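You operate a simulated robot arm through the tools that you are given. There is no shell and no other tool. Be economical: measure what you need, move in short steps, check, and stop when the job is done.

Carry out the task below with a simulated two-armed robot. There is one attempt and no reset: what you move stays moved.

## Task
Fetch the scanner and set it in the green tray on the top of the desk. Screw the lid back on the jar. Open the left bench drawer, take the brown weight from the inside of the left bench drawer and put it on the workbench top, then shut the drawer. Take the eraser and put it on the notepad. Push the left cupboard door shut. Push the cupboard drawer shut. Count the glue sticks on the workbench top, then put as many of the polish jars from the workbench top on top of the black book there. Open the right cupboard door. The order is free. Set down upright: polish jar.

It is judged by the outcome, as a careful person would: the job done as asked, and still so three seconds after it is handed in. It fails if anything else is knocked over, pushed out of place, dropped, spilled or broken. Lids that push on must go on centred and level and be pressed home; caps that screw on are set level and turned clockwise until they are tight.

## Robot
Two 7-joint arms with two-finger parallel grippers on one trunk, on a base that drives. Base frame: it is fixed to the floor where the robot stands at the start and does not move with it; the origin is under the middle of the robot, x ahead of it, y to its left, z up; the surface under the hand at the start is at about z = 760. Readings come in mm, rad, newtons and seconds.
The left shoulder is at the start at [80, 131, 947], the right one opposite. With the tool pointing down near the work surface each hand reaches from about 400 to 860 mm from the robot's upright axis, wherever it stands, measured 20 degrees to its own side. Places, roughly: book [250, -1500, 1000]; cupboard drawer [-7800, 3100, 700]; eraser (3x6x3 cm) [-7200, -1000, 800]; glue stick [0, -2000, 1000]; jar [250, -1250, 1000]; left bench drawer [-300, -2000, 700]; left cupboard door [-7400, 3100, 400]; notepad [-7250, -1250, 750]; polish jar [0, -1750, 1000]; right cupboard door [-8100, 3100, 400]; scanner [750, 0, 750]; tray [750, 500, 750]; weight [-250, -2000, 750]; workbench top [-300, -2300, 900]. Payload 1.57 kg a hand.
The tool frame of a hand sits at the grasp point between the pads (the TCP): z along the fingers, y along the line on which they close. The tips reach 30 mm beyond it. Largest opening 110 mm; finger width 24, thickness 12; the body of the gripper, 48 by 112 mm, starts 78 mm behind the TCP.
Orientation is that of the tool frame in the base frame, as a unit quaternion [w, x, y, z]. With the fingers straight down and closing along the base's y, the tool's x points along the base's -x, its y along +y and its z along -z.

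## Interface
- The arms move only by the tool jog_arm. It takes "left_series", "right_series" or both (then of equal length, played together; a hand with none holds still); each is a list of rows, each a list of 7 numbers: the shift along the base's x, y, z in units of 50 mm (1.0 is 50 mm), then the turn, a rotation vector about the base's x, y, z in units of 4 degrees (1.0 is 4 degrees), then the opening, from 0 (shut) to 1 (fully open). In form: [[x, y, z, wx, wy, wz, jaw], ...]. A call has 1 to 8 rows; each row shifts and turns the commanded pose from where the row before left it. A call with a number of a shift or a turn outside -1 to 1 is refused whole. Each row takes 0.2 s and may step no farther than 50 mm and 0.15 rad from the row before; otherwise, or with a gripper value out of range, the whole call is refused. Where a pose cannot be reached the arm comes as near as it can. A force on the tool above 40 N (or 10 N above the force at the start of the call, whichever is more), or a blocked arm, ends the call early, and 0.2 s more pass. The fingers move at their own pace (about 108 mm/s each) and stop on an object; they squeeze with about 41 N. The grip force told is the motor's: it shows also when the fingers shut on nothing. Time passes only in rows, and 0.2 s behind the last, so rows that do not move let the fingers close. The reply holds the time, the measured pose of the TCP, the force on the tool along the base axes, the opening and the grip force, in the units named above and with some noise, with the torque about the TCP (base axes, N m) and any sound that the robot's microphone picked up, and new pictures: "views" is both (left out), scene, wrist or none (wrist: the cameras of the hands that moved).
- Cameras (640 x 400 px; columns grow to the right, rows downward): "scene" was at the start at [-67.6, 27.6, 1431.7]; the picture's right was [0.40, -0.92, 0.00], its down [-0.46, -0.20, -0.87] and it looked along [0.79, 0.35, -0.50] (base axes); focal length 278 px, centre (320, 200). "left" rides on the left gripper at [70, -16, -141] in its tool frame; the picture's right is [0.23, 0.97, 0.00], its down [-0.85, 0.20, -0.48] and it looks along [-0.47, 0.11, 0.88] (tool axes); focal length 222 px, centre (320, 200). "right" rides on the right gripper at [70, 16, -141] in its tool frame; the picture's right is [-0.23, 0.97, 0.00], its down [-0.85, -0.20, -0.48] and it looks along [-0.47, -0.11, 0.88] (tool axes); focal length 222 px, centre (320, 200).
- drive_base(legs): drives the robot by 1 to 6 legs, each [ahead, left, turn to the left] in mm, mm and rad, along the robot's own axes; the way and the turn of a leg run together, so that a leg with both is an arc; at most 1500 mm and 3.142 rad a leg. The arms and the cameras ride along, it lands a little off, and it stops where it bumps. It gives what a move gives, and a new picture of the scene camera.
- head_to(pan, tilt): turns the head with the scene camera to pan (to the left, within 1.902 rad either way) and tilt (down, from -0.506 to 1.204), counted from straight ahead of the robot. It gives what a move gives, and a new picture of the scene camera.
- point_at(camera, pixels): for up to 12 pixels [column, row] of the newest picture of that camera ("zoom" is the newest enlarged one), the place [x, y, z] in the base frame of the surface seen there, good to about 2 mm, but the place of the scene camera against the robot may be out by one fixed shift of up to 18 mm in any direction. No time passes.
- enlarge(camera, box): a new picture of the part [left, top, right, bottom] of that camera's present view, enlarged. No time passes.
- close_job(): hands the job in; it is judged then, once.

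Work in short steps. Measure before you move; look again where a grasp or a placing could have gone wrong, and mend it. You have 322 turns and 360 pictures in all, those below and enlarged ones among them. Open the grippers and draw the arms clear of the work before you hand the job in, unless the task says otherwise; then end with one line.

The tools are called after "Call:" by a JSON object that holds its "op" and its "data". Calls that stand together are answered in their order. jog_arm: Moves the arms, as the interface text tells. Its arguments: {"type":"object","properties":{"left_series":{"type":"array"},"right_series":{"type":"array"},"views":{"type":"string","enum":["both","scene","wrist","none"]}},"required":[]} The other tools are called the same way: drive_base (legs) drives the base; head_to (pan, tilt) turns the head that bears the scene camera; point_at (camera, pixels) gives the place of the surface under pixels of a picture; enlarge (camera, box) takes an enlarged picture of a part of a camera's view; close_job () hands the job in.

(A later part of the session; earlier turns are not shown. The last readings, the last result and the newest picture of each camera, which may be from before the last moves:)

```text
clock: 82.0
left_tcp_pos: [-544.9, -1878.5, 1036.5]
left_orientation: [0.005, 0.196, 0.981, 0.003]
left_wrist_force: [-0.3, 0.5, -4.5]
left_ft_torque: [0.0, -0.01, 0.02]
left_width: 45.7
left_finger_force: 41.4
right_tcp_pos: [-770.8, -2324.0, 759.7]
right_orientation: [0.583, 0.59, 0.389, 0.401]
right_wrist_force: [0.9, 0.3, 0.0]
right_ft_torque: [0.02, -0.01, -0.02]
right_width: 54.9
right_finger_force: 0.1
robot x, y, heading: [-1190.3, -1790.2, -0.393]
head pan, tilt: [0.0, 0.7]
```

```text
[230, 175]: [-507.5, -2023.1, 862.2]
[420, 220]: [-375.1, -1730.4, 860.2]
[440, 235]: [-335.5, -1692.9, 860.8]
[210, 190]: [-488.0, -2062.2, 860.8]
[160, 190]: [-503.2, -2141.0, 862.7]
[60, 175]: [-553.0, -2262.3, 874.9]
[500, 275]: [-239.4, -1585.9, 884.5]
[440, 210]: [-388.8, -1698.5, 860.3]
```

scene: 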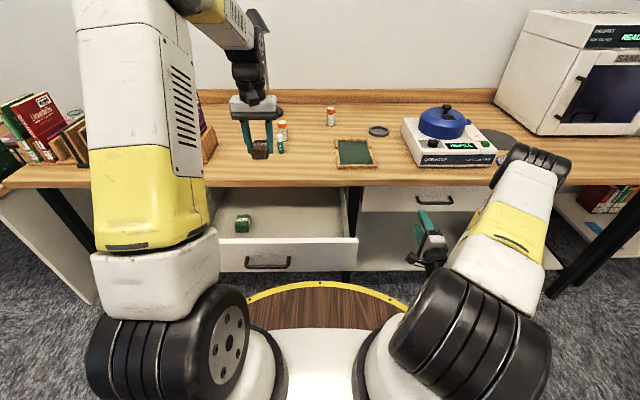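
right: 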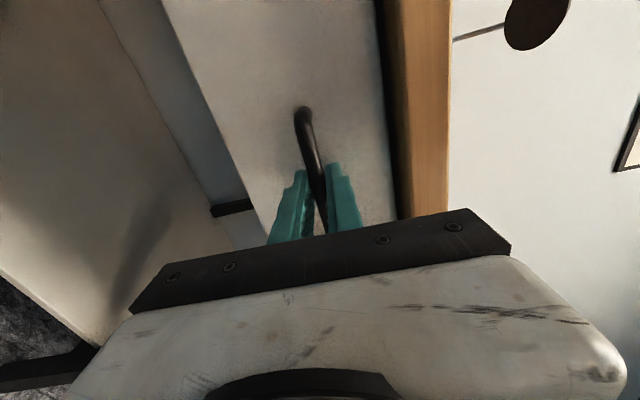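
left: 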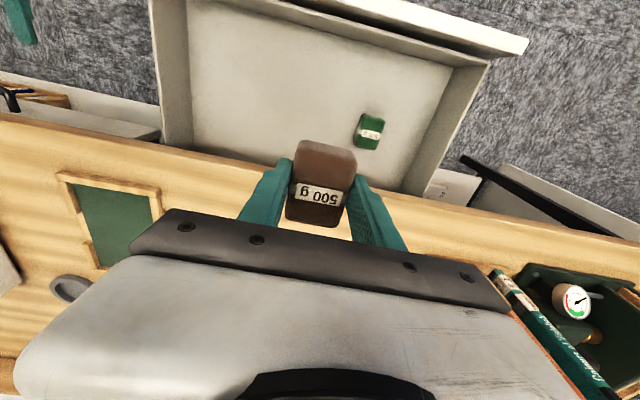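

Bench top is z≈861. I place the weight at ≈ (−398,−1890): move there, lower to TCP 903, then feel down.

Call:
{"op": "jog_arm", "data": {"left_series": [[0.75, -0.06, 0, 0, 0, 0, 0], [0.75, -0.06, 0, 0, 0, 0, 0], [0.75, -0.06, 0, 0, 0, 0, 0], [0.68, -0.05, -0.3, 0, 0, 0, 0], [0, 0, -0.8, 0, 0, 0, 0], [0, 0, -0.8, 0, 0, 0, 0], [0, 0, -0.7, 0, 0, 0, 0], [0, 0, 0, 0, 0, 0, 0]], "views": "wrist"}}

```text
clock: 83.8
left_tcp_pos: [-399.1, -1888.6, 905.7]
left_orientation: [0.006, 0.196, 0.981, 0.002]
left_wrist_force: [-0.3, 0.2, -5.3]
left_ft_torque: [0.03, -0.01, -0.01]
left_width: 45.7
left_finger_force: 40.9
right_tcp_pos: [-770.6, -2324.0, 758.8]
right_orientation: [0.583, 0.59, 0.389, 0.401]
right_wrist_force: [-0.1, 0.2, 0.0]
right_ft_torque: [-0.01, 0.0, 0.02]
right_width: 55.0
right_finger_force: 0.1
robot x, y, heading: [-1189.9, -1792.2, -0.399]
head pan, tilt: [0.0, 0.7]
```

left: 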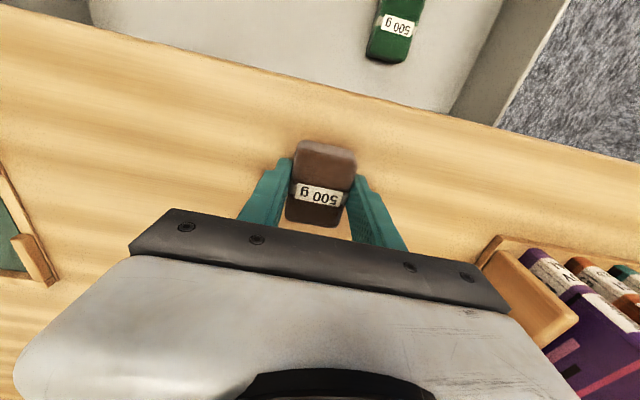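

Well inside the bench edge. Lower 9 mm in small steps, then release.

Call:
{"op": "jog_arm", "data": {"left_series": [[0, 0, -0.08, 0, 0, 0, 0], [0, 0, -0.08, 0, 0, 0, 0], [0, 0, -0.04, 0, 0, 0, 0], [0, 0, 0, 0, 0, 0, 0]], "views": "none"}}

```text
clock: 84.8
left_tcp_pos: [-400.3, -1888.7, 896.7]
left_orientation: [0.006, 0.196, 0.981, 0.002]
left_wrist_force: [0.4, 0.6, -3.8]
left_ft_torque: [-0.01, 0.03, 0.01]
left_width: 45.8
left_finger_force: 40.9
right_tcp_pos: [-770.1, -2324.2, 761.1]
right_orientation: [0.583, 0.59, 0.389, 0.401]
right_wrist_force: [-0.6, -0.1, 0.9]
right_ft_torque: [-0.02, 0.01, 0.02]
right_width: 55.0
right_finger_force: 0.0
robot x, y, heading: [-1189.7, -1788.1, -0.395]
head pan, tilt: [0.0, 0.7]
```

Call:
{"op": "jog_arm", "data": {"left_series": [[0, 0, -0.04, 0, 0, 0, 0], [0, 0, -0.02, 0, 0, 0, 0], [0, 0, 0, 0, 0, 0, 0.55], [0, 0, 0, 0, 0, 0, 0.6], [0, 0, 0.4, 0, 0, 0, 0.6], [0, 0, 0.9, 0, 0, 0, 0.6], [0, 0, 0.9, 0, 0, 0, 0.6], [0, 0, 0.9, 0, 0, 0, 0.6]], "views": "wrist"}}

```text
clock: 86.7
left_tcp_pos: [-398.3, -1889.9, 1048.0]
left_orientation: [0.006, 0.196, 0.981, 0.002]
left_wrist_force: [1.1, -0.5, 0.1]
left_ft_torque: [0.02, 0.03, 0.01]
left_width: 66.1
left_finger_force: 0.0
right_tcp_pos: [-770.3, -2324.1, 759.7]
right_orientation: [0.583, 0.59, 0.389, 0.401]
right_wrist_force: [0.2, -1.0, 0.2]
right_ft_torque: [0.02, -0.01, -0.03]
right_width: 54.9
right_finger_force: 0.0
robot x, y, heading: [-1189.2, -1787.1, -0.394]
head pan, tilt: [0.0, 0.7]
```

left: 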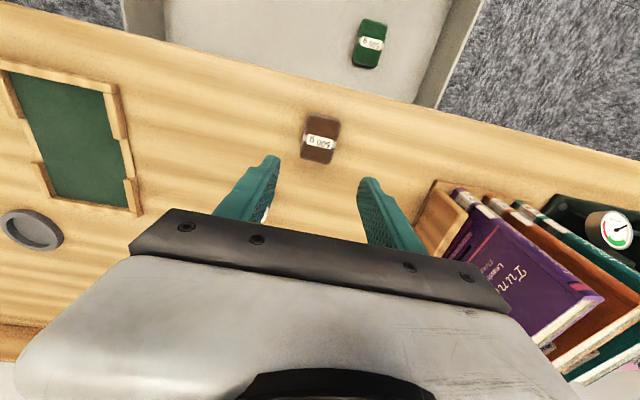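

The weight stands on the bench. I retract the left hand (back ~230 mm, up), then drive back 235, left 480 to line up the right hand with the drawer.

Call:
{"op": "jog_arm", "data": {"left_series": [[-0.85, 0.35, 0.2, 0, 0, 0, 0.6], [-0.85, 0.35, 0.2, 0, 0, 0, 0.6], [-0.85, 0.35, 0.2, 0, 0, 0, 0.6], [-0.85, 0.35, 0.2, 0, 0, 0, 0.6], [-0.85, 0.35, 0.2, 0, 0, 0, 0.6], [0.3, 0.8, 0, 0, 0, 0, 0.6], [0.3, 0.8, 0, 0, 0, 0, 0.6]], "right_series": [[0, 0, 0, 0, 0, 0, 0], [0, 0, 0.15, 0, 0, 0, 0], [0, 0, 0.15, 0, 0, 0, 0], [0, 0, 0.15, 0, 0, 0, 0], [0, 0, 0.1, 0, 0, 0, 0], [0, 0, 0, 0, 0, 0, 0], [0, 0, 0, 0, 0, 0, 0]], "views": "none"}}

Call:
{"op": "drive_base", "data": {"legs": [[-235, 0, 0], [0, 480, 0]]}}

```text
clock: 88.2
left_tcp_pos: [-581.3, -1721.1, 1102.1]
left_orientation: [0.005, 0.196, 0.981, 0.002]
left_wrist_force: [0.5, -0.8, 0.1]
left_ft_torque: [0.06, 0.01, 0.0]
left_width: 65.9
left_finger_force: 0.1
right_tcp_pos: [-771.0, -2323.8, 786.2]
right_orientation: [0.583, 0.59, 0.389, 0.401]
right_wrist_force: [-0.5, 0.4, 0.3]
right_ft_torque: [0.02, -0.01, 0.06]
right_width: 0.0
right_finger_force: 20.7
robot x, y, heading: [-1190.0, -1788.1, -0.399]
head pan, tilt: [0.0, 0.7]
```

```text
clock: 92.5
left_tcp_pos: [-620.9, -1184.1, 1100.3]
left_orientation: [0.005, 0.193, 0.981, 0.001]
left_wrist_force: [0.2, -0.5, 0.0]
left_ft_torque: [0.01, 0.0, 0.0]
left_width: 66.2
left_finger_force: 0.1
right_tcp_pos: [-806.3, -1790.3, 786.6]
right_orientation: [0.581, 0.588, 0.392, 0.403]
right_wrist_force: [-0.2, -0.3, 0.1]
right_ft_torque: [-0.01, 0.0, 0.0]
right_width: 0.3
right_finger_force: 20.9
robot x, y, heading: [-1227.3, -1256.3, -0.386]
head pan, tilt: [0.0, 0.7]
```

scene: 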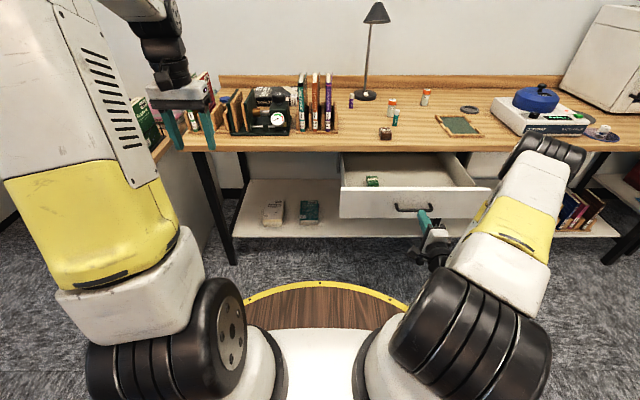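

Hand is centred on the drawer at z 787 above the handle. I push forward 320 mm.

Call:
{"op": "drive_base", "data": {"legs": [[320, 0, 0]]}}

```text
clock: 94.6
left_tcp_pos: [-321.3, -1314.3, 1101.2]
left_orientation: [0.005, 0.198, 0.98, 0.001]
left_wrist_force: [0.7, -1.0, 0.1]
left_ft_torque: [0.02, -0.05, 0.03]
left_width: 66.1
left_finger_force: 0.0
right_tcp_pos: [-512.2, -1917.2, 786.4]
right_orientation: [0.584, 0.59, 0.388, 0.4]
right_wrist_force: [-0.6, -0.6, 1.0]
right_ft_torque: [-0.01, -0.01, 0.02]
right_width: 0.0
right_finger_force: 21.2
robot x, y, heading: [-933.3, -1378.5, -0.393]
head pan, tilt: [0.0, 0.7]
```

scene: 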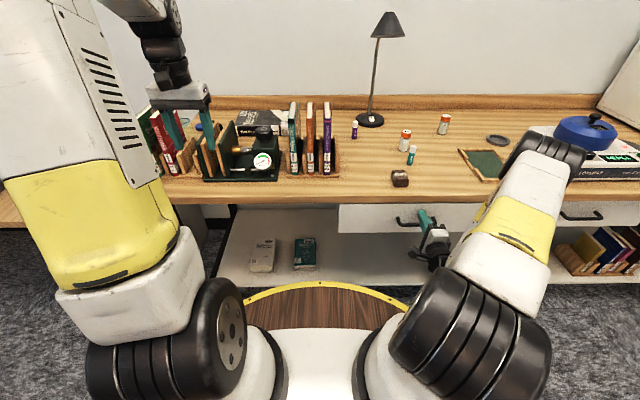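

Nearly shut; push with the arm ~25 mm more in small steps.

Call:
{"op": "jog_arm", "data": {"right_series": [[0.19, -0.08, 0, 0, 0, 0, 0], [0.19, -0.08, 0, 0, 0, 0, 0], [0.1, -0.04, 0, 0, 0, 0, 0], [0.1, -0.04, 0, 0, 0, 0, 0], [0, 0, 0, 0, 0, 0, 0]], "views": "wrist"}}

```text
clock: 95.5
left_tcp_pos: [-321.5, -1316.0, 1101.9]
left_orientation: [0.006, 0.197, 0.98, 0.002]
left_wrist_force: [-0.6, 0.2, -0.4]
left_ft_torque: [-0.03, 0.01, 0.0]
left_width: 66.0
left_finger_force: 0.0
right_tcp_pos: [-492.5, -1927.9, 786.3]
right_orientation: [0.582, 0.592, 0.389, 0.4]
right_wrist_force: [-10.0, 6.0, 4.3]
right_ft_torque: [0.08, -0.19, 0.2]
right_width: 0.0
right_finger_force: 21.1
robot x, y, heading: [-933.9, -1379.8, -0.396]
head pan, tilt: [0.0, 0.7]
stopped in row 4 (right hand): the force on the tool passed its limit at 51 N (the readings are from after the stop); the commanded pose is now the measured one
```

right: 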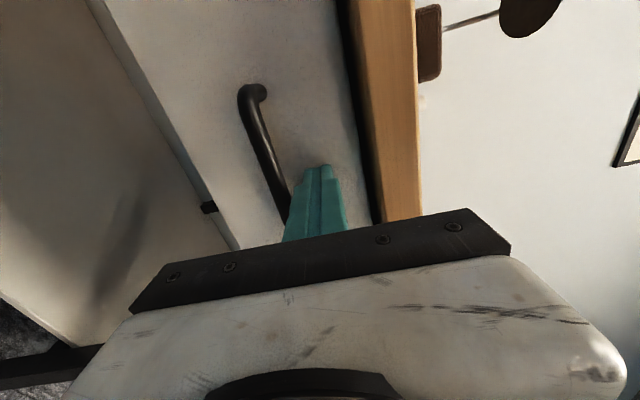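

The tip stopped at the closed-face position (51 N): drawer shut. I back off 130 mm, raise the right hand and turn it back to pointing down.

Call:
{"op": "drive_base", "data": {"legs": [[-130, 0, 0]]}}

Call:
{"op": "jog_arm", "data": {"right_series": [[0, 0, 0.9, 0, 0, 0, 0.3], [0, 0, 0.9, 0, 0, 0, 0.3], [0, 0, 0.9, 0, 0, 0, 0.3], [0, 0, 0.9, 0, 0, 0, 0.3], [0, 0, 0.9, -0.4, 1, 0.76, 0.5], [0, 0, 0.9, -0.4, 1, 0.76, 0.5], [0, 0, 0.5, -0.4, 1, 0.76, 0.5], [0, 0, 0, -0.4, 1, 0.76, 0.5]], "views": "none"}}

Call:
{"op": "jog_arm", "data": {"right_series": [[0, 0, 0, -0.4, 1, 0.76, 0.5], [0, 0, 0, -0.4, 1, 0.76, 0.5], [0, 0, 0, -0.4, 1, 0.76, 0.5], [0, 0, 0, -0.4, 1, 0.76, 0.5], [0, 0, 0, -0.4, 1, 0.76, 0.5], [0, 0, 0, -0.4, 1, 0.76, 0.5], [0, 0, 0, -0.4, 1, 0.76, 0.5], [0, 0, 0, -0.4, 1, 0.76, 0.5]], "views": "none"}}

Call:
{"op": "jog_arm", "data": {"right_series": [[0, 0, 0, -0.4, 1, 0.76, 0.5], [0, 0, 0, -0.4, 1, 0.76, 0.5], [0, 0, 0, -0.4, 1, 0.76, 0.5], [0, 0, 0, -0.4, 1, 0.76, 0.5], [0, 0, 0, -0.4, 1, 0.76, 0.5], [0, 0, 0, -0.4, 1, 0.76, 0.5], [0, 0, 0, -0.4, 1, 0.76, 0.5], [0, 0, 0, -0.4, 1, 0.76, 0.5]], "views": "none"}}

Call:
{"op": "head_to", "data": {"pan": 0, "tilt": 0.6}}

```text
clock: 96.8
left_tcp_pos: [-438.5, -1264.8, 1100.8]
left_orientation: [0.006, 0.198, 0.98, 0.002]
left_wrist_force: [0.3, 0.4, 0.3]
left_ft_torque: [0.03, -0.01, -0.02]
left_width: 65.8
left_finger_force: 0.1
right_tcp_pos: [-608.5, -1876.4, 785.6]
right_orientation: [0.583, 0.592, 0.388, 0.399]
right_wrist_force: [0.1, -0.2, 0.2]
right_ft_torque: [-0.02, -0.02, 0.01]
right_width: 0.0
right_finger_force: 21.4
robot x, y, heading: [-1052.3, -1330.0, -0.4]
head pan, tilt: [0.0, 0.7]
```

scene: 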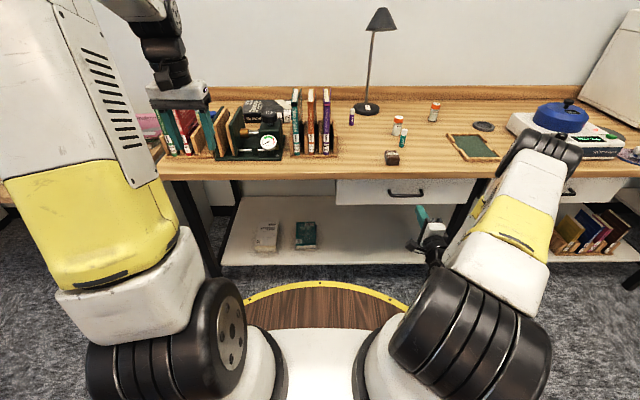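

```text
clock: 98.6
left_tcp_pos: [-439.8, -1265.5, 1102.6]
left_orientation: [0.006, 0.198, 0.98, 0.002]
left_wrist_force: [1.0, 1.0, 0.8]
left_ft_torque: [-0.01, -0.01, 0.0]
left_width: 66.1
left_finger_force: 0.1
right_tcp_pos: [-610.2, -1877.9, 1082.6]
right_orientation: [0.509, 0.564, 0.548, 0.351]
right_wrist_force: [-0.6, 0.3, -0.3]
right_ft_torque: [-0.02, 0.01, -0.01]
right_width: 55.2
right_finger_force: 0.0
robot x, y, heading: [-1050.5, -1330.8, -0.393]
head pan, tilt: [0.0, 0.7]
```

```text
clock: 100.4
left_tcp_pos: [-439.4, -1266.0, 1101.5]
left_orientation: [0.006, 0.197, 0.98, 0.001]
left_wrist_force: [0.1, 0.4, -0.2]
left_ft_torque: [0.01, 0.01, -0.01]
left_width: 65.7
left_finger_force: 0.2
right_tcp_pos: [-609.0, -1877.7, 1080.6]
right_orientation: [0.314, 0.452, 0.806, 0.219]
right_wrist_force: [-0.3, -1.0, 0.9]
right_ft_torque: [0.01, -0.02, 0.0]
right_width: 55.0
right_finger_force: 0.1
robot x, y, heading: [-1051.4, -1329.7, -0.4]
head pan, tilt: [0.0, 0.7]
```

```text
clock: 102.2
left_tcp_pos: [-440.5, -1265.5, 1102.0]
left_orientation: [0.007, 0.196, 0.98, 0.002]
left_wrist_force: [-1.1, -0.1, -0.3]
left_ft_torque: [0.03, -0.04, 0.01]
left_width: 66.1
left_finger_force: 0.0
right_tcp_pos: [-610.0, -1877.8, 1080.1]
right_orientation: [0.077, 0.28, 0.955, 0.058]
right_wrist_force: [0.3, -0.2, 0.0]
right_ft_torque: [-0.01, -0.02, -0.02]
right_width: 55.1
right_finger_force: 0.1
robot x, y, heading: [-1049.2, -1331.0, -0.395]
head pan, tilt: [0.0, 0.7]
```

```text
clock: 102.9
left_tcp_pos: [-438.8, -1265.8, 1100.7]
left_orientation: [0.005, 0.197, 0.98, 0.002]
left_wrist_force: [0.1, 0.7, 1.1]
left_ft_torque: [0.0, 0.0, -0.02]
left_width: 66.2
left_finger_force: 0.1
right_tcp_pos: [-608.8, -1876.7, 1081.2]
right_orientation: [0.078, 0.281, 0.955, 0.058]
right_wrist_force: [0.6, -0.3, -0.5]
right_ft_torque: [0.02, 0.0, 0.0]
right_width: 54.7
right_finger_force: 0.0
robot x, y, heading: [-1050.7, -1329.1, -0.398]
head pan, tilt: [0.0, 0.6]
```

scene: 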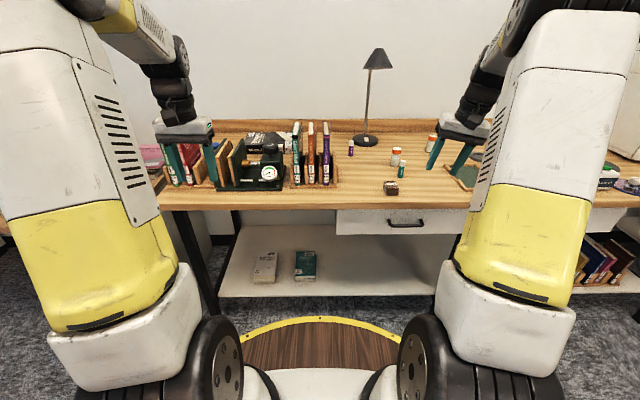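

I finish the right hand's turn to straight-down, and measure jars, glue sticks and book in the scene.

Call:
{"op": "jog_arm", "data": {"right_series": [[0, 0, 0, -0.4, 0.84, 0.83, 0.6], [0, 0, 0, -0.4, 0.84, 0.83, 0.6], [0, 0, 0, -0.4, 0.84, 0.83, 0.6], [0, 0, 0, 0, 0, 0, 0.6]], "views": "wrist"}}

Call:
{"op": "enlarge", "data": {"camera": "scene", "box": [220, 100, 450, 220]}}

Call:
{"op": "point_at", "data": {"camera": "scene", "pixels": [[396, 150], [396, 158], [402, 170], [351, 147], [262, 138], [250, 136], [285, 138], [290, 143], [430, 142], [325, 186], [335, 185]]}}

```text
clock: 103.9
left_tcp_pos: [-439.1, -1266.0, 1101.7]
left_orientation: [0.005, 0.198, 0.98, 0.002]
left_wrist_force: [0.6, 0.3, -0.5]
left_ft_torque: [0.02, 0.0, 0.02]
left_width: 66.0
left_finger_force: 0.0
right_tcp_pos: [-610.2, -1877.6, 1080.7]
right_orientation: [0.0, 0.197, 0.98, 0.0]
right_wrist_force: [-0.1, 0.1, 0.2]
right_ft_torque: [0.02, 0.01, -0.01]
right_width: 65.9
right_finger_force: 0.1
robot x, y, heading: [-1050.0, -1333.9, -0.394]
head pan, tilt: [0.0, 0.6]
```

right: 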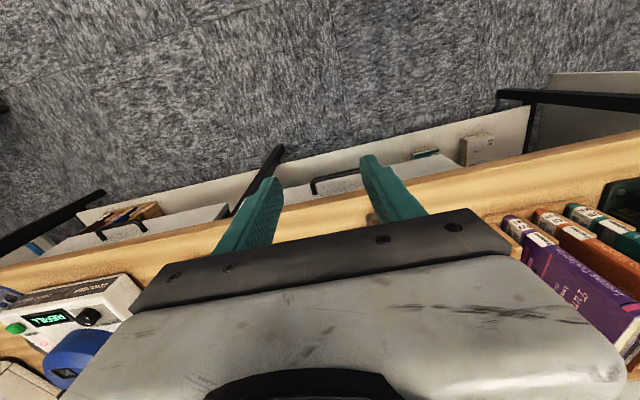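

```text
2.78 times, centred on (335, 160) of scene
```

zoom: 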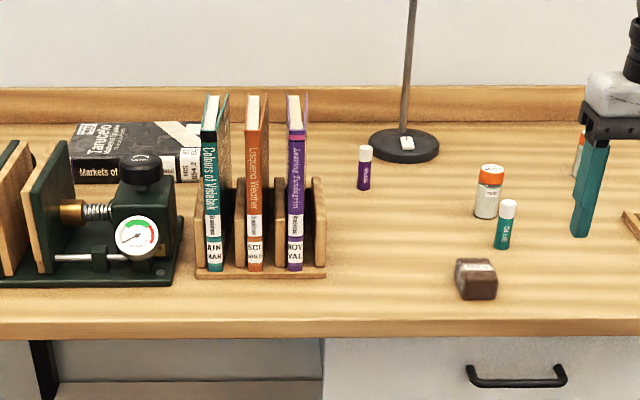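

```text
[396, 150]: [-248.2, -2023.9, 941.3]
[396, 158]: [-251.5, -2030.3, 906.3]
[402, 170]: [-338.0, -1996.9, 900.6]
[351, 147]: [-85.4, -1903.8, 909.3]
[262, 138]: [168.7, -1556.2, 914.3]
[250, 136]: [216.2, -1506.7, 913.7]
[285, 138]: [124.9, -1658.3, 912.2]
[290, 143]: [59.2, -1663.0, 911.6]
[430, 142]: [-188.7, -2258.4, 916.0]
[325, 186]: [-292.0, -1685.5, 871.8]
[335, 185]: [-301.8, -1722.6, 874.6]
```

I check lamp, book-top heights and the base rim before driving in.

Call:
{"op": "point_at", "data": {"camera": "scene", "pixels": [[365, 140], [369, 95], [376, 55], [376, 65], [298, 128], [326, 128], [320, 318], [272, 148], [175, 145], [320, 340]]}}

```text
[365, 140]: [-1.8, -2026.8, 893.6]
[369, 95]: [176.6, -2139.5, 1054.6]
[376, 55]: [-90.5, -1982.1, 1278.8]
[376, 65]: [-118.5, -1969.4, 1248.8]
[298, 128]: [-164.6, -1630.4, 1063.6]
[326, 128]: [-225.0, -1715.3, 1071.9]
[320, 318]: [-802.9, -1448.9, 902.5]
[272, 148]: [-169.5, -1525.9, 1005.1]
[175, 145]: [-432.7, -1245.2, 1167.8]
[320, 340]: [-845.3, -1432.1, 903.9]
```

The robot's own tray rim is 273 mm ahead of its axis, so f ≈ −60 is fine. Book tops reach z≈1070 and the lamp head z≈1250, so I raise the left hand, then drive right 165 and ahead 380.

Call:
{"op": "jog_arm", "data": {"left_series": [[-0.2, 0.1, 0.9, 0, 0, 0, 0.6], [-0.2, 0.1, 0.9, 0, 0, 0, 0.6], [-0.2, 0.5, 0.2, 0, 0, 0, 0.6]], "views": "none"}}

Call:
{"op": "drive_base", "data": {"legs": [[0, -165, 0], [340, 0, 0]]}}

Call:
{"op": "jog_arm", "data": {"right_series": [[0, 0, 0, 0, 0, 0, 0.6]], "views": "wrist"}}

```text
clock: 104.7
left_tcp_pos: [-467.1, -1230.4, 1202.1]
left_orientation: [0.006, 0.199, 0.98, 0.003]
left_wrist_force: [-0.1, 0.1, -0.6]
left_ft_torque: [0.01, 0.04, 0.0]
left_width: 66.1
left_finger_force: 0.1
right_tcp_pos: [-609.2, -1878.1, 1080.6]
right_orientation: [0.0, 0.197, 0.98, 0.0]
right_wrist_force: [0.2, 0.3, -0.3]
right_ft_torque: [0.05, 0.02, -0.03]
right_width: 65.9
right_finger_force: 0.0
robot x, y, heading: [-1049.7, -1329.6, -0.402]
head pan, tilt: [0.0, 0.6]
```

```text
clock: 107.9
left_tcp_pos: [-217.7, -1511.2, 1203.5]
left_orientation: [0.006, 0.197, 0.98, 0.002]
left_wrist_force: [0.0, -0.4, -0.4]
left_ft_torque: [0.0, -0.02, 0.01]
left_width: 65.9
left_finger_force: 0.1
right_tcp_pos: [-357.6, -2157.4, 1081.8]
right_orientation: [0.0, 0.196, 0.981, 0.0]
right_wrist_force: [-0.6, 0.9, 0.1]
right_ft_torque: [0.01, -0.04, 0.02]
right_width: 66.0
right_finger_force: 0.2
robot x, y, heading: [-798.5, -1611.6, -0.398]
head pan, tilt: [0.0, 0.6]
```

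scene: 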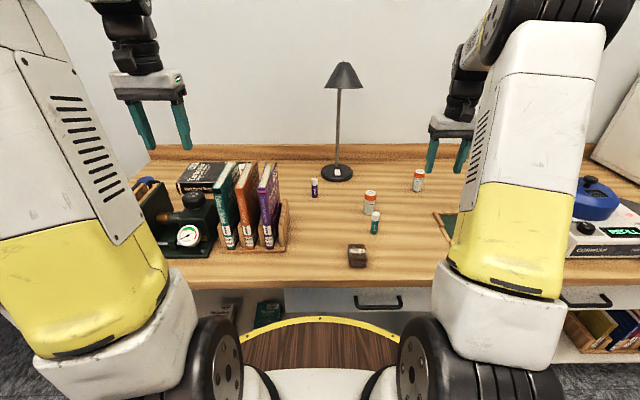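

```text
clock: 108.3
left_tcp_pos: [-216.6, -1510.6, 1203.8]
left_orientation: [0.006, 0.197, 0.98, 0.002]
left_wrist_force: [0.3, 0.4, -0.6]
left_ft_torque: [0.05, -0.02, -0.02]
left_width: 65.9
left_finger_force: 0.0
right_tcp_pos: [-357.1, -2157.2, 1080.5]
right_orientation: [0.0, 0.195, 0.981, 0.0]
right_wrist_force: [0.0, 0.3, -0.2]
right_ft_torque: [-0.02, 0.02, 0.03]
right_width: 65.9
right_finger_force: 0.1
robot x, y, heading: [-804.1, -1613.5, -0.399]
head pan, tilt: [0.0, 0.6]
```

right: 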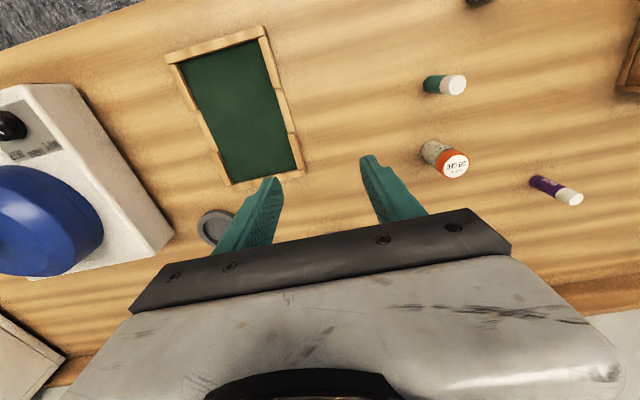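

The right wrist view shows jar A (cap at (455,163)), teal stick (455,85), purple stick (568,197). I measure.

Call:
{"op": "point_at", "data": {"camera": "right", "pixels": [[455, 163], [444, 165], [467, 158], [456, 153], [455, 174], [432, 150], [455, 85], [568, 197], [360, 120]]}}

Call:
{"op": "enlarge", "data": {"camera": "right", "box": [380, 50, 600, 220]}}

```text
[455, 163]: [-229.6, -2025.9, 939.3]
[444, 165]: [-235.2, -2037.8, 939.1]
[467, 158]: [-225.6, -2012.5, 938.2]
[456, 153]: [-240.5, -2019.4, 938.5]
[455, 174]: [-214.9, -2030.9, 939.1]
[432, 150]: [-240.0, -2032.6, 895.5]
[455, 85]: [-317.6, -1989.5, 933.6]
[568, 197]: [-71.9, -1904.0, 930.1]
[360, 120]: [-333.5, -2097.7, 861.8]
```

```text
2.35 times, centred on (490, 135) of right
```

zoom: 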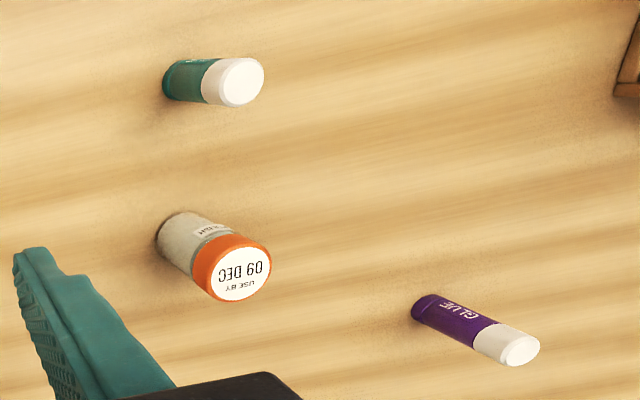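

Jar A centre ≈ (−229,−2025), top 939. I check the labels of both orange-capped jars in the scene view.

Call:
{"op": "enlarge", "data": {"camera": "scene", "box": [350, 180, 400, 215]}}

Call:
{"op": "enlarge", "data": {"camera": "scene", "box": [390, 160, 440, 195]}}

```text
11.43 times, centred on (375, 198) of scene
```

zoom: 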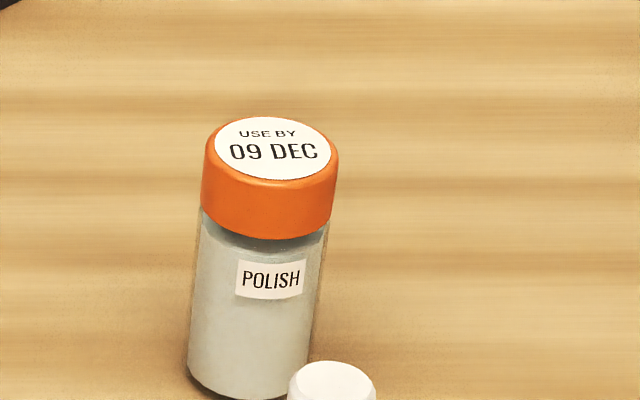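

```text
11.43 times, centred on (415, 178) of scene
```

zoom: 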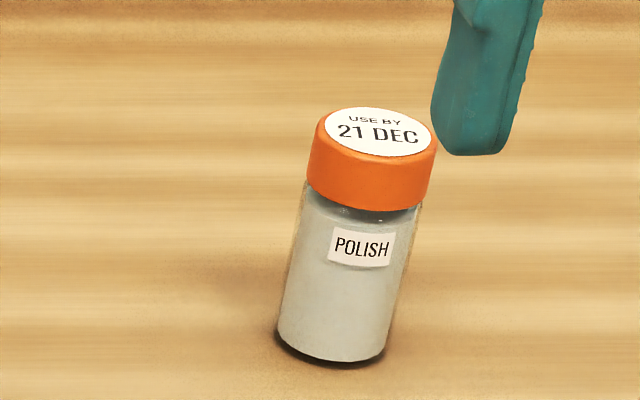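

Both are POLISH. Jar A is close under the lamp, so I take jar B (21 DEC) instead. I drive right 140 and ahead 50 and look with the right wrist camera.

Call:
{"op": "drive_base", "data": {"legs": [[0, -140, 0], [50, 0, 0]]}}

Call:
{"op": "jog_arm", "data": {"right_series": [[0.2, 0.35, 0, 0, 0, 0, 0.6], [0, 0, 0, 0, 0, 0, 0.6]], "views": "wrist"}}

```text
clock: 110.2
left_tcp_pos: [-224.4, -1657.4, 1203.8]
left_orientation: [0.005, 0.197, 0.98, 0.001]
left_wrist_force: [0.2, 0.4, 0.4]
left_ft_torque: [0.0, -0.06, -0.01]
left_width: 66.0
left_finger_force: 0.0
right_tcp_pos: [-364.6, -2304.0, 1079.8]
right_orientation: [0.0, 0.196, 0.981, -0.001]
right_wrist_force: [-0.6, 0.5, 1.3]
right_ft_torque: [-0.03, -0.03, -0.02]
right_width: 66.2
right_finger_force: 0.1
robot x, y, heading: [-804.1, -1764.3, -0.394]
head pan, tilt: [0.0, 0.6]
```

scene: 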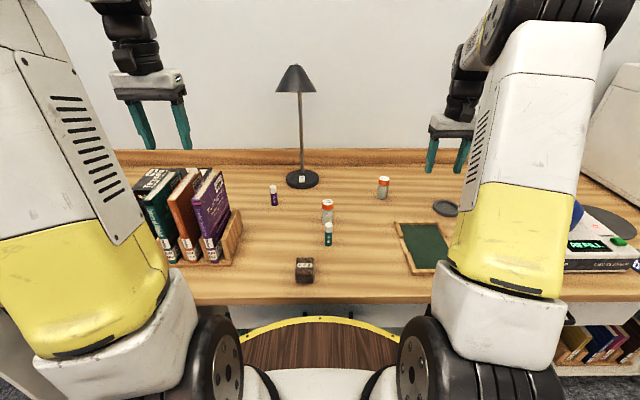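

```text
clock: 110.8
left_tcp_pos: [-223.1, -1658.1, 1202.2]
left_orientation: [0.006, 0.197, 0.98, 0.002]
left_wrist_force: [0.0, -0.9, 0.1]
left_ft_torque: [0.0, -0.03, 0.02]
left_width: 65.9
left_finger_force: 0.0
right_tcp_pos: [-354.4, -2286.8, 1080.4]
right_orientation: [-0.001, 0.196, 0.981, 0.001]
right_wrist_force: [-0.3, 0.2, 0.5]
right_ft_torque: [-0.01, -0.02, 0.0]
right_width: 66.0
right_finger_force: 0.0
robot x, y, heading: [-809.6, -1757.3, -0.396]
head pan, tilt: [0.0, 0.6]
```

right: 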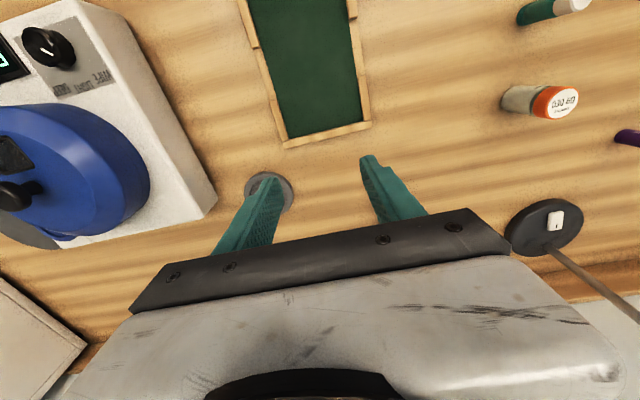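

I compare A's cap in scene with the wrist value to calibrate, and query B's cap.

Call:
{"op": "enlarge", "data": {"camera": "scene", "box": [310, 170, 400, 230]}}

Call:
{"op": "point_at", "data": {"camera": "scene", "pixels": [[327, 201], [328, 225], [383, 179], [383, 178], [296, 75], [276, 88], [315, 88], [303, 178], [440, 205]]}}

```text
6.67 times, centred on (355, 200) of scene
```

zoom: 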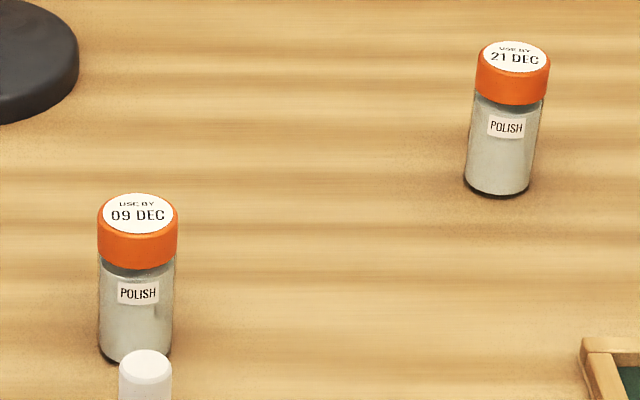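

```text
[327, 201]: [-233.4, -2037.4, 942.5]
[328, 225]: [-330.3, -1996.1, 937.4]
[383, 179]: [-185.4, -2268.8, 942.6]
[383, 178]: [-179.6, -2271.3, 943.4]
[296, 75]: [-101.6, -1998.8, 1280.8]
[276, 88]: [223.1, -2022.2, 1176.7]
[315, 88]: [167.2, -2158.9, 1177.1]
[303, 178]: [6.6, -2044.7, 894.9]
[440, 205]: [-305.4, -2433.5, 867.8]
```

B's cap centre is ≈ (−179,−2260,939). I move above it, lower to TCP z≈995 and look.

Call:
{"op": "jog_arm", "data": {"right_series": [[0.88, 0.13, 0, 0, 0, 0, 0.6], [0.88, 0.13, 0, 0, 0, 0, 0.6], [0.88, 0.14, 0, 0, 0, 0, 0.6], [0.86, 0.14, 0, 0, 0, 0, 0.6], [0, 0, -0.9, 0, 0, 0, 0.6], [0, 0, -0.8, 0, 0, 0, 0.6], [0, 0, 0, 0, 0, 0, 0.6]], "views": "wrist"}}

```text
clock: 112.4
left_tcp_pos: [-225.0, -1658.1, 1201.3]
left_orientation: [0.006, 0.197, 0.98, 0.001]
left_wrist_force: [0.1, -0.1, 0.2]
left_ft_torque: [0.0, -0.02, 0.0]
left_width: 66.0
left_finger_force: 0.1
right_tcp_pos: [-179.6, -2262.5, 995.9]
right_orientation: [-0.001, 0.196, 0.981, 0.0]
right_wrist_force: [-0.3, 0.3, 0.7]
right_ft_torque: [0.01, -0.01, 0.03]
right_width: 65.9
right_finger_force: 0.1
robot x, y, heading: [-805.6, -1755.8, -0.396]
head pan, tilt: [0.0, 0.6]
```

right: 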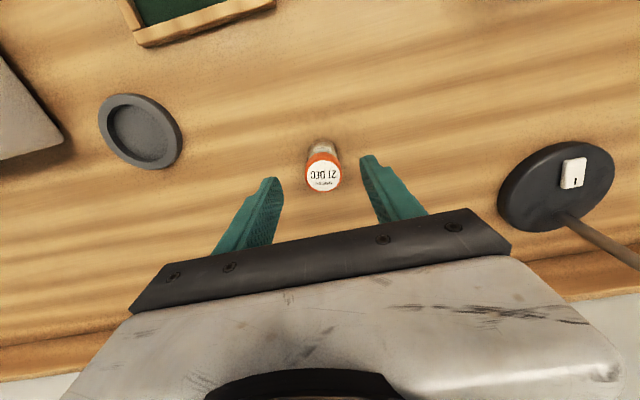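

Call:
{"op": "point_at", "data": {"camera": "right", "pixels": [[323, 175], [308, 178], [339, 172], [322, 165], [324, 186]]}}

```text
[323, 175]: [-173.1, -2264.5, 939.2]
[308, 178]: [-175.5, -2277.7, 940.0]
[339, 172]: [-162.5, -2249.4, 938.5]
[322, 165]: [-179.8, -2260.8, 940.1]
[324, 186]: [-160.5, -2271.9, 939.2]
```

Centre ≈ (−171,−2264). Adjust, descend to TCP z 903 and close.

Call:
{"op": "jog_arm", "data": {"right_series": [[0.17, -0.03, 0, 0, 0, 0, 0.6], [0, 0, -0.7, 0, 0, 0, 0.6], [0, 0, -0.7, 0, 0, 0, 0.6], [0, 0, -0.44, 0, 0, 0, 0.6], [0, 0, 0, 0, 0, 0, 0.6], [0, 0, 0, 0, 0, 0, 0.1], [0, 0, 0, 0, 0, 0, 0.1], [0, 0, 0, 0, 0, 0, 0.1]], "views": "wrist"}}

```text
clock: 114.2
left_tcp_pos: [-223.4, -1657.1, 1201.6]
left_orientation: [0.005, 0.197, 0.98, 0.002]
left_wrist_force: [0.1, -0.9, -0.7]
left_ft_torque: [0.02, 0.04, 0.0]
left_width: 66.0
left_finger_force: 0.0
right_tcp_pos: [-171.7, -2263.0, 903.2]
right_orientation: [0.001, 0.196, 0.981, -0.001]
right_wrist_force: [0.0, -0.3, 0.1]
right_ft_torque: [-0.03, 0.0, -0.04]
right_width: 35.0
right_finger_force: 40.8
robot x, y, heading: [-810.0, -1757.3, -0.396]
head pan, tilt: [0.0, 0.6]
```

right: 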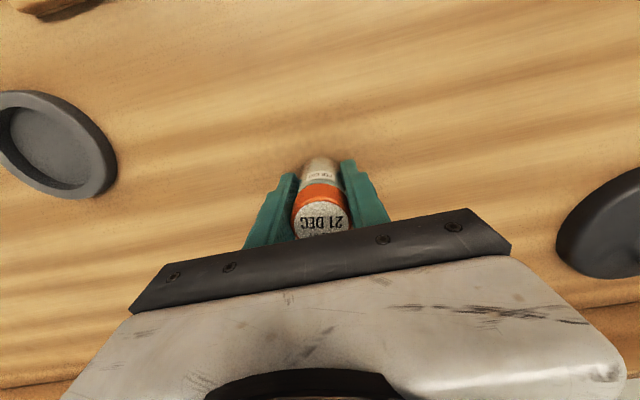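

Jar B is held. I lift to z≈1140 and draw back ~200 mm, away from lamp and books.

Call:
{"op": "jog_arm", "data": {"right_series": [[0, 0, 0.6, 0, 0, 0, 0.1], [0, 0, 0.9, 0, 0, 0, 0.1], [0, 0, 0.9, 0, 0, 0, 0.1], [-0.5, 0.2, 0.8, 0, 0, 0, 0.1], [-0.8, 0.33, 0.5, 0, 0, 0, 0.1], [-0.8, 0.33, 0.5, 0, 0, 0, 0.1], [-0.8, 0.33, 0.5, 0, 0, 0, 0.1], [-0.8, 0.33, 0, 0, 0, 0, 0.1]], "views": "both"}}

```text
clock: 116.0
left_tcp_pos: [-223.8, -1657.7, 1202.9]
left_orientation: [0.006, 0.197, 0.98, 0.001]
left_wrist_force: [0.5, 0.3, 1.1]
left_ft_torque: [0.0, 0.07, 0.01]
left_width: 65.9
left_finger_force: 0.1
right_tcp_pos: [-353.3, -2187.8, 1139.4]
right_orientation: [-0.001, 0.196, 0.981, 0.001]
right_wrist_force: [0.5, -0.7, -1.0]
right_ft_torque: [0.0, 0.03, 0.03]
right_width: 35.4
right_finger_force: 40.7
robot x, y, heading: [-807.9, -1760.1, -0.39]
head pan, tilt: [0.0, 0.6]
```

scene: 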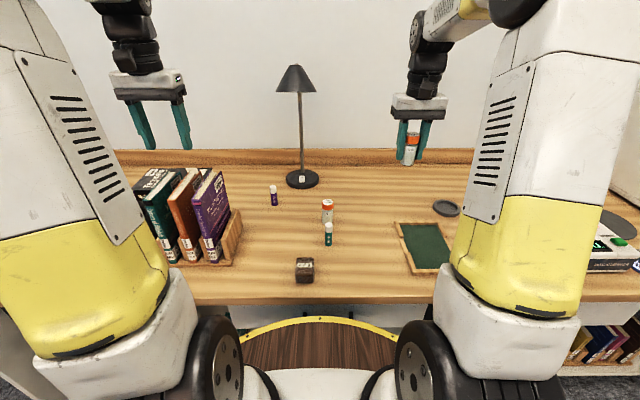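
right: 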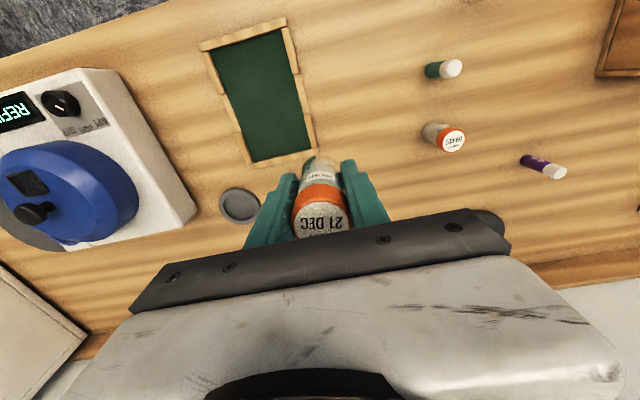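

I back off 100 mm to keep clear of the lamp, then drive left 690 mm to the black book.

Call:
{"op": "drive_base", "data": {"legs": [[-100, 0, 0], [0, 690, 0]]}}

Call:
{"op": "enlarge", "data": {"camera": "scene", "box": [220, 120, 460, 270]}}

```text
clock: 120.5
left_tcp_pos: [-50.5, -969.2, 1203.5]
left_orientation: [0.006, 0.193, 0.981, 0.002]
left_wrist_force: [-0.6, -0.1, 0.7]
left_ft_torque: [0.03, 0.0, 0.02]
left_width: 66.1
left_finger_force: 0.1
right_tcp_pos: [-175.5, -1499.9, 1139.1]
right_orientation: [0.001, 0.191, 0.982, 0.0]
right_wrist_force: [-1.0, 0.1, -1.2]
right_ft_torque: [0.0, 0.03, -0.03]
right_width: 35.5
right_finger_force: 40.7
robot x, y, heading: [-630.8, -1077.1, -0.391]
head pan, tilt: [0.0, 0.6]
```

scene: 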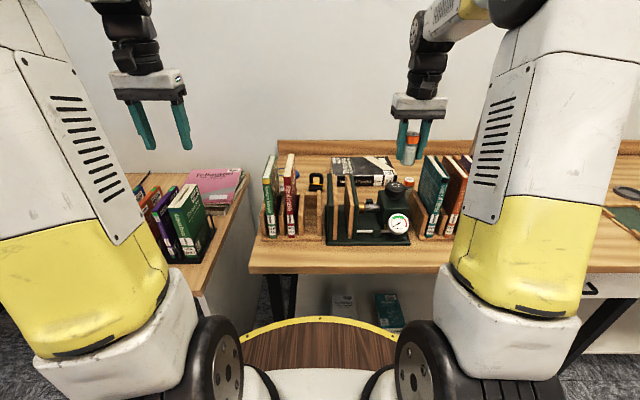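

```text
2.67 times, centred on (340, 195) of scene
```

zoom: 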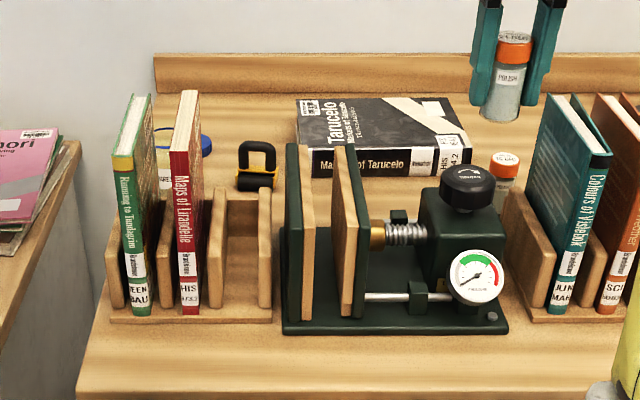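

I measure the book's top corners and jar C's cap.

Call:
{"op": "point_at", "data": {"camera": "zoom", "pixels": [[300, 102], [445, 100], [318, 148], [465, 142], [380, 125], [505, 157], [468, 172], [470, 190], [145, 95], [350, 150], [465, 175], [575, 100]]}}

```text
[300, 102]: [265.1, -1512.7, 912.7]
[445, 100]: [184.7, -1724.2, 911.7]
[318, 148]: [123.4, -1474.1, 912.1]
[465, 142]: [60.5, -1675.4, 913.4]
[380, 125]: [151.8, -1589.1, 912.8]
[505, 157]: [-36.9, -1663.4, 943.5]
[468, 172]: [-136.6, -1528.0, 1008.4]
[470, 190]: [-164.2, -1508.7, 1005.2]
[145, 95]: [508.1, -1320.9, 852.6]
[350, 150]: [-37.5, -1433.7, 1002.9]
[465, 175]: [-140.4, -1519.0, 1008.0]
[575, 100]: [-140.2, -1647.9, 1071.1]
```

Book centre ≈ (162,−1585), top z 909; jar C at (−33,−1651). I drive ahead 130 mm, jar held high.

Call:
{"op": "drive_base", "data": {"legs": [[130, 0, 0]]}}

```text
clock: 121.8
left_tcp_pos: [71.9, -1018.1, 1201.8]
left_orientation: [0.006, 0.193, 0.981, 0.002]
left_wrist_force: [-0.8, -0.1, 1.0]
left_ft_torque: [-0.01, -0.06, 0.0]
left_width: 66.1
left_finger_force: 0.1
right_tcp_pos: [-53.8, -1548.5, 1138.8]
right_orientation: [0.0, 0.191, 0.982, 0.0]
right_wrist_force: [0.3, -0.1, -0.6]
right_ft_torque: [-0.01, 0.02, 0.0]
right_width: 35.1
right_finger_force: 40.7
robot x, y, heading: [-514.9, -1124.7, -0.385]
head pan, tilt: [0.0, 0.6]
```

scene: 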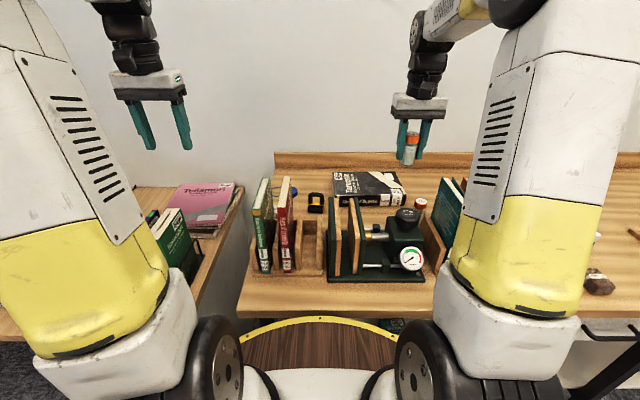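

I extend over the book to (131,−1615) at height, then check.

Call:
{"op": "jog_arm", "data": {"right_series": [[0.92, -0.33, 0, 0, 0, 0, 0.1], [0.92, -0.33, 0, 0, 0, 0, 0.1], [0.92, -0.33, 0, 0, 0, 0, 0.1], [0.93, -0.34, 0, 0, 0, 0, 0.1], [0, 0, -0.8, 0, 0, 0, 0.1], [0, 0, -0.8, 0, 0, 0, 0.1], [0, 0, 0, 0, 0, 0, 0.1]], "views": "both"}}

```text
clock: 123.4
left_tcp_pos: [71.0, -1016.5, 1202.5]
left_orientation: [0.005, 0.193, 0.981, 0.001]
left_wrist_force: [-0.4, 0.0, -0.2]
left_ft_torque: [-0.03, -0.02, 0.03]
left_width: 66.0
left_finger_force: 0.0
right_tcp_pos: [139.6, -1619.0, 1060.1]
right_orientation: [-0.002, 0.192, 0.981, 0.0]
right_wrist_force: [1.1, -0.6, -0.5]
right_ft_torque: [0.0, 0.0, 0.0]
right_width: 35.3
right_finger_force: 40.8
right hand out of reach, approached as far as the arm can: row 4, 5, 6
robot x, y, heading: [-511.6, -1124.4, -0.381]
head pan, tilt: [0.0, 0.6]
```

scene: 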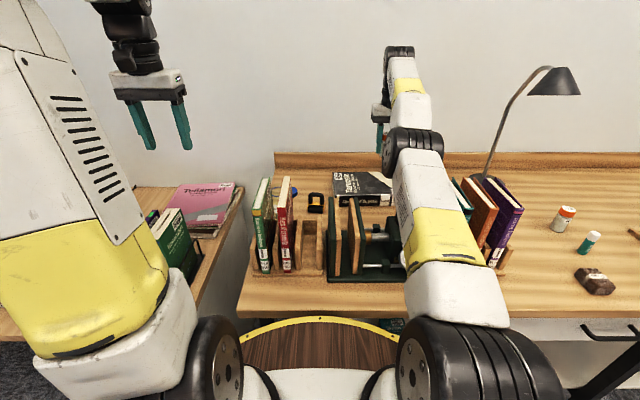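
right: 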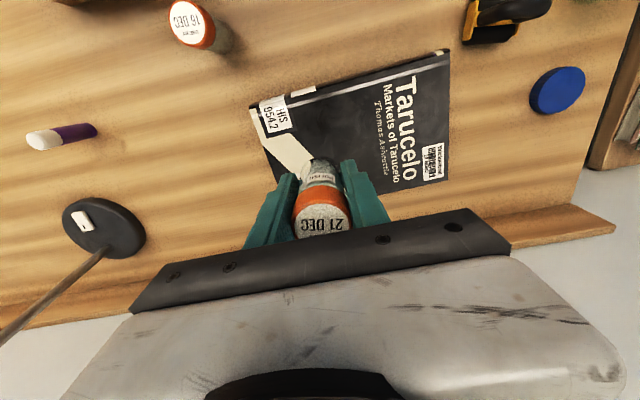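

The arm is nearly straight. I check the arm links' heights over the press and books before lowering.

Call:
{"op": "point_at", "data": {"camera": "scene", "pixels": [[415, 150], [432, 165], [425, 210], [445, 250], [405, 80], [398, 55], [400, 190], [470, 190]]}}

Call:
{"op": "point_at", "data": {"camera": "right", "pixels": [[265, 105], [445, 55], [280, 170], [435, 180], [205, 28], [190, 22], [310, 110], [400, 120]]}}

```text
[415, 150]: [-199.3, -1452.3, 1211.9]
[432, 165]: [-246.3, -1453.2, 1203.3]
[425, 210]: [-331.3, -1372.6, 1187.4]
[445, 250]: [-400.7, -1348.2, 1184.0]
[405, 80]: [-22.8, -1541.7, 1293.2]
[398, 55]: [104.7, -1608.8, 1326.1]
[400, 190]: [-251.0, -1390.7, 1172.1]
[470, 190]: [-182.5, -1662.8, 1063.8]
```

```text
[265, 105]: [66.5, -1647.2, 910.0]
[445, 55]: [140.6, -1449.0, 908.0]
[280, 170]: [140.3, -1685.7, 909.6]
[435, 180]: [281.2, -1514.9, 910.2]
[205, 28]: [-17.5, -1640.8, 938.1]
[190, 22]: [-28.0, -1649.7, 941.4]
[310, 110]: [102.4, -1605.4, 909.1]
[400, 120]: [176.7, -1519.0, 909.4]
```

Clearances are fine (arm underside ≳1090, press knob 1005). I shift the jar to (113,−1607), nearer the book's front, and lower to ~4 mm above.

Call:
{"op": "jog_arm", "data": {"right_series": [[-0.5, 0.22, 0, 0, 0, 0, 0.1], [0, 0, 0, 0, 0, 0, 0.1], [0, 0, -0.7, 0, 0, 0, 0.1], [0, 0, -0.7, 0, 0, 0, 0.1], [0, 0, -0.6, 0, 0, 0, 0.1], [0, 0, 0, 0, 0, 0, 0.1]], "views": "both"}}

```text
clock: 124.8
left_tcp_pos: [72.0, -1017.4, 1203.1]
left_orientation: [0.005, 0.192, 0.981, 0.002]
left_wrist_force: [0.2, 1.4, -0.2]
left_ft_torque: [0.02, -0.01, 0.01]
left_width: 65.9
left_finger_force: 0.1
right_tcp_pos: [156.7, -1630.3, 972.0]
right_orientation: [0.0, 0.192, 0.981, 0.0]
right_wrist_force: [0.8, -0.3, -1.3]
right_ft_torque: [0.01, 0.0, 0.01]
right_width: 35.2
right_finger_force: 40.8
right hand out of reach, approached as far as the arm can: row 1, 3, 4, 5
robot x, y, heading: [-511.8, -1129.3, -0.387]
head pan, tilt: [0.0, 0.6]
```

scene: 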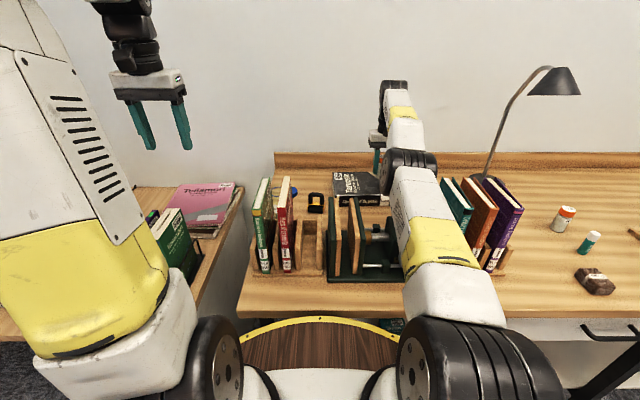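
right: 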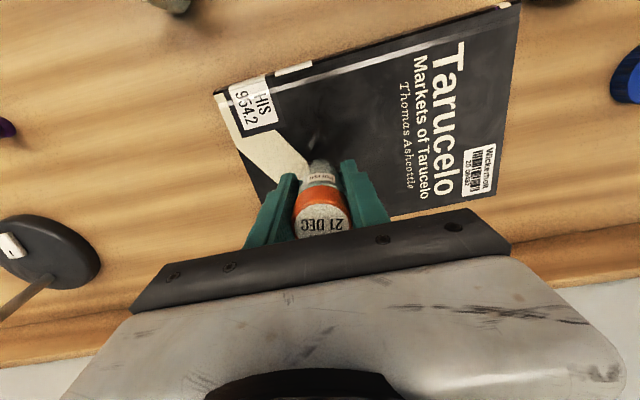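

The hand still drifts outward as it lowers (command is beyond reach). I pull the command back 30 mm and check.

Call:
{"op": "jog_arm", "data": {"right_series": [[-0.5, 0.2, 0, 0, 0, 0, 0.1], [0, 0, 0, 0, 0, 0, 0.1]], "views": "none"}}

```text
clock: 125.4
left_tcp_pos: [72.3, -1017.3, 1203.2]
left_orientation: [0.006, 0.193, 0.981, 0.002]
left_wrist_force: [0.6, 0.2, 1.2]
left_ft_torque: [0.01, -0.02, -0.02]
left_width: 66.3
left_finger_force: 0.1
right_tcp_pos: [155.9, -1630.6, 974.3]
right_orientation: [-0.001, 0.192, 0.981, 0.0]
right_wrist_force: [-0.6, -0.4, -0.9]
right_ft_torque: [0.01, -0.01, 0.01]
right_width: 35.4
right_finger_force: 41.1
right hand out of reach, approached as far as the arm can: row 1
robot x, y, heading: [-511.2, -1125.6, -0.385]
head pan, tilt: [0.0, 0.6]
```

I pull back two more steps to find where tracking resumes.

Call:
{"op": "jog_arm", "data": {"right_series": [[-0.5, 0.2, 0, 0, 0, 0, 0.1], [-0.3, 0.12, 0, 0, 0, 0, 0.1], [0, 0, 0, 0, 0, 0, 0.1]], "views": "none"}}

```text
clock: 126.2
left_tcp_pos: [71.1, -1017.7, 1202.7]
left_orientation: [0.005, 0.193, 0.981, 0.001]
left_wrist_force: [-0.5, 0.2, 0.4]
left_ft_torque: [-0.01, 0.02, 0.03]
left_width: 66.3
left_finger_force: 0.1
right_tcp_pos: [152.6, -1633.9, 980.1]
right_orientation: [-0.001, 0.192, 0.981, 0.001]
right_wrist_force: [0.3, -0.4, 0.2]
right_ft_torque: [-0.03, 0.0, -0.03]
right_width: 35.5
right_finger_force: 41.0
right hand out of reach, approached as far as the arm can: row 1, 2
robot x, y, heading: [-510.9, -1124.6, -0.385]
head pan, tilt: [0.0, 0.6]
```

The arm is stuck in a straight (singular) posture. I raise the command to bend it again, well clear above the book.

Call:
{"op": "jog_arm", "data": {"right_series": [[0.3, -0.1, 0.8, 0, 0, 0, 0.1], [0, 0, 0.9, 0, 0, 0, 0.1], [0, 0, 0.9, 0, 0, 0, 0.1], [0, 0, 0.5, 0, 0, 0, 0.1], [0, 0, 0, 0, 0, 0, 0.1]], "views": "scene"}}

```text
clock: 127.4
left_tcp_pos: [72.3, -1018.1, 1201.7]
left_orientation: [0.005, 0.193, 0.981, 0.002]
left_wrist_force: [-0.7, -0.2, 0.5]
left_ft_torque: [0.01, 0.02, -0.02]
left_width: 65.8
left_finger_force: 0.0
right_tcp_pos: [118.2, -1618.1, 1119.9]
right_orientation: [0.0, 0.191, 0.982, 0.0]
right_wrist_force: [0.3, -0.4, -1.4]
right_ft_torque: [0.01, 0.01, 0.03]
right_width: 35.6
right_finger_force: 41.2
right hand out of reach, approached as far as the arm can: row 1, 2, 3, 4
robot x, y, heading: [-511.8, -1126.4, -0.39]
head pan, tilt: [0.0, 0.6]
```

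scene: 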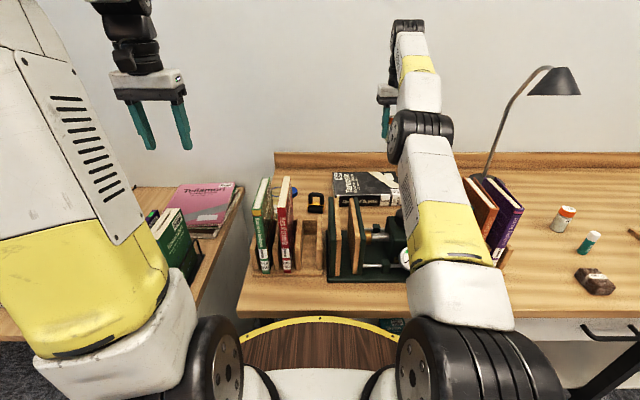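

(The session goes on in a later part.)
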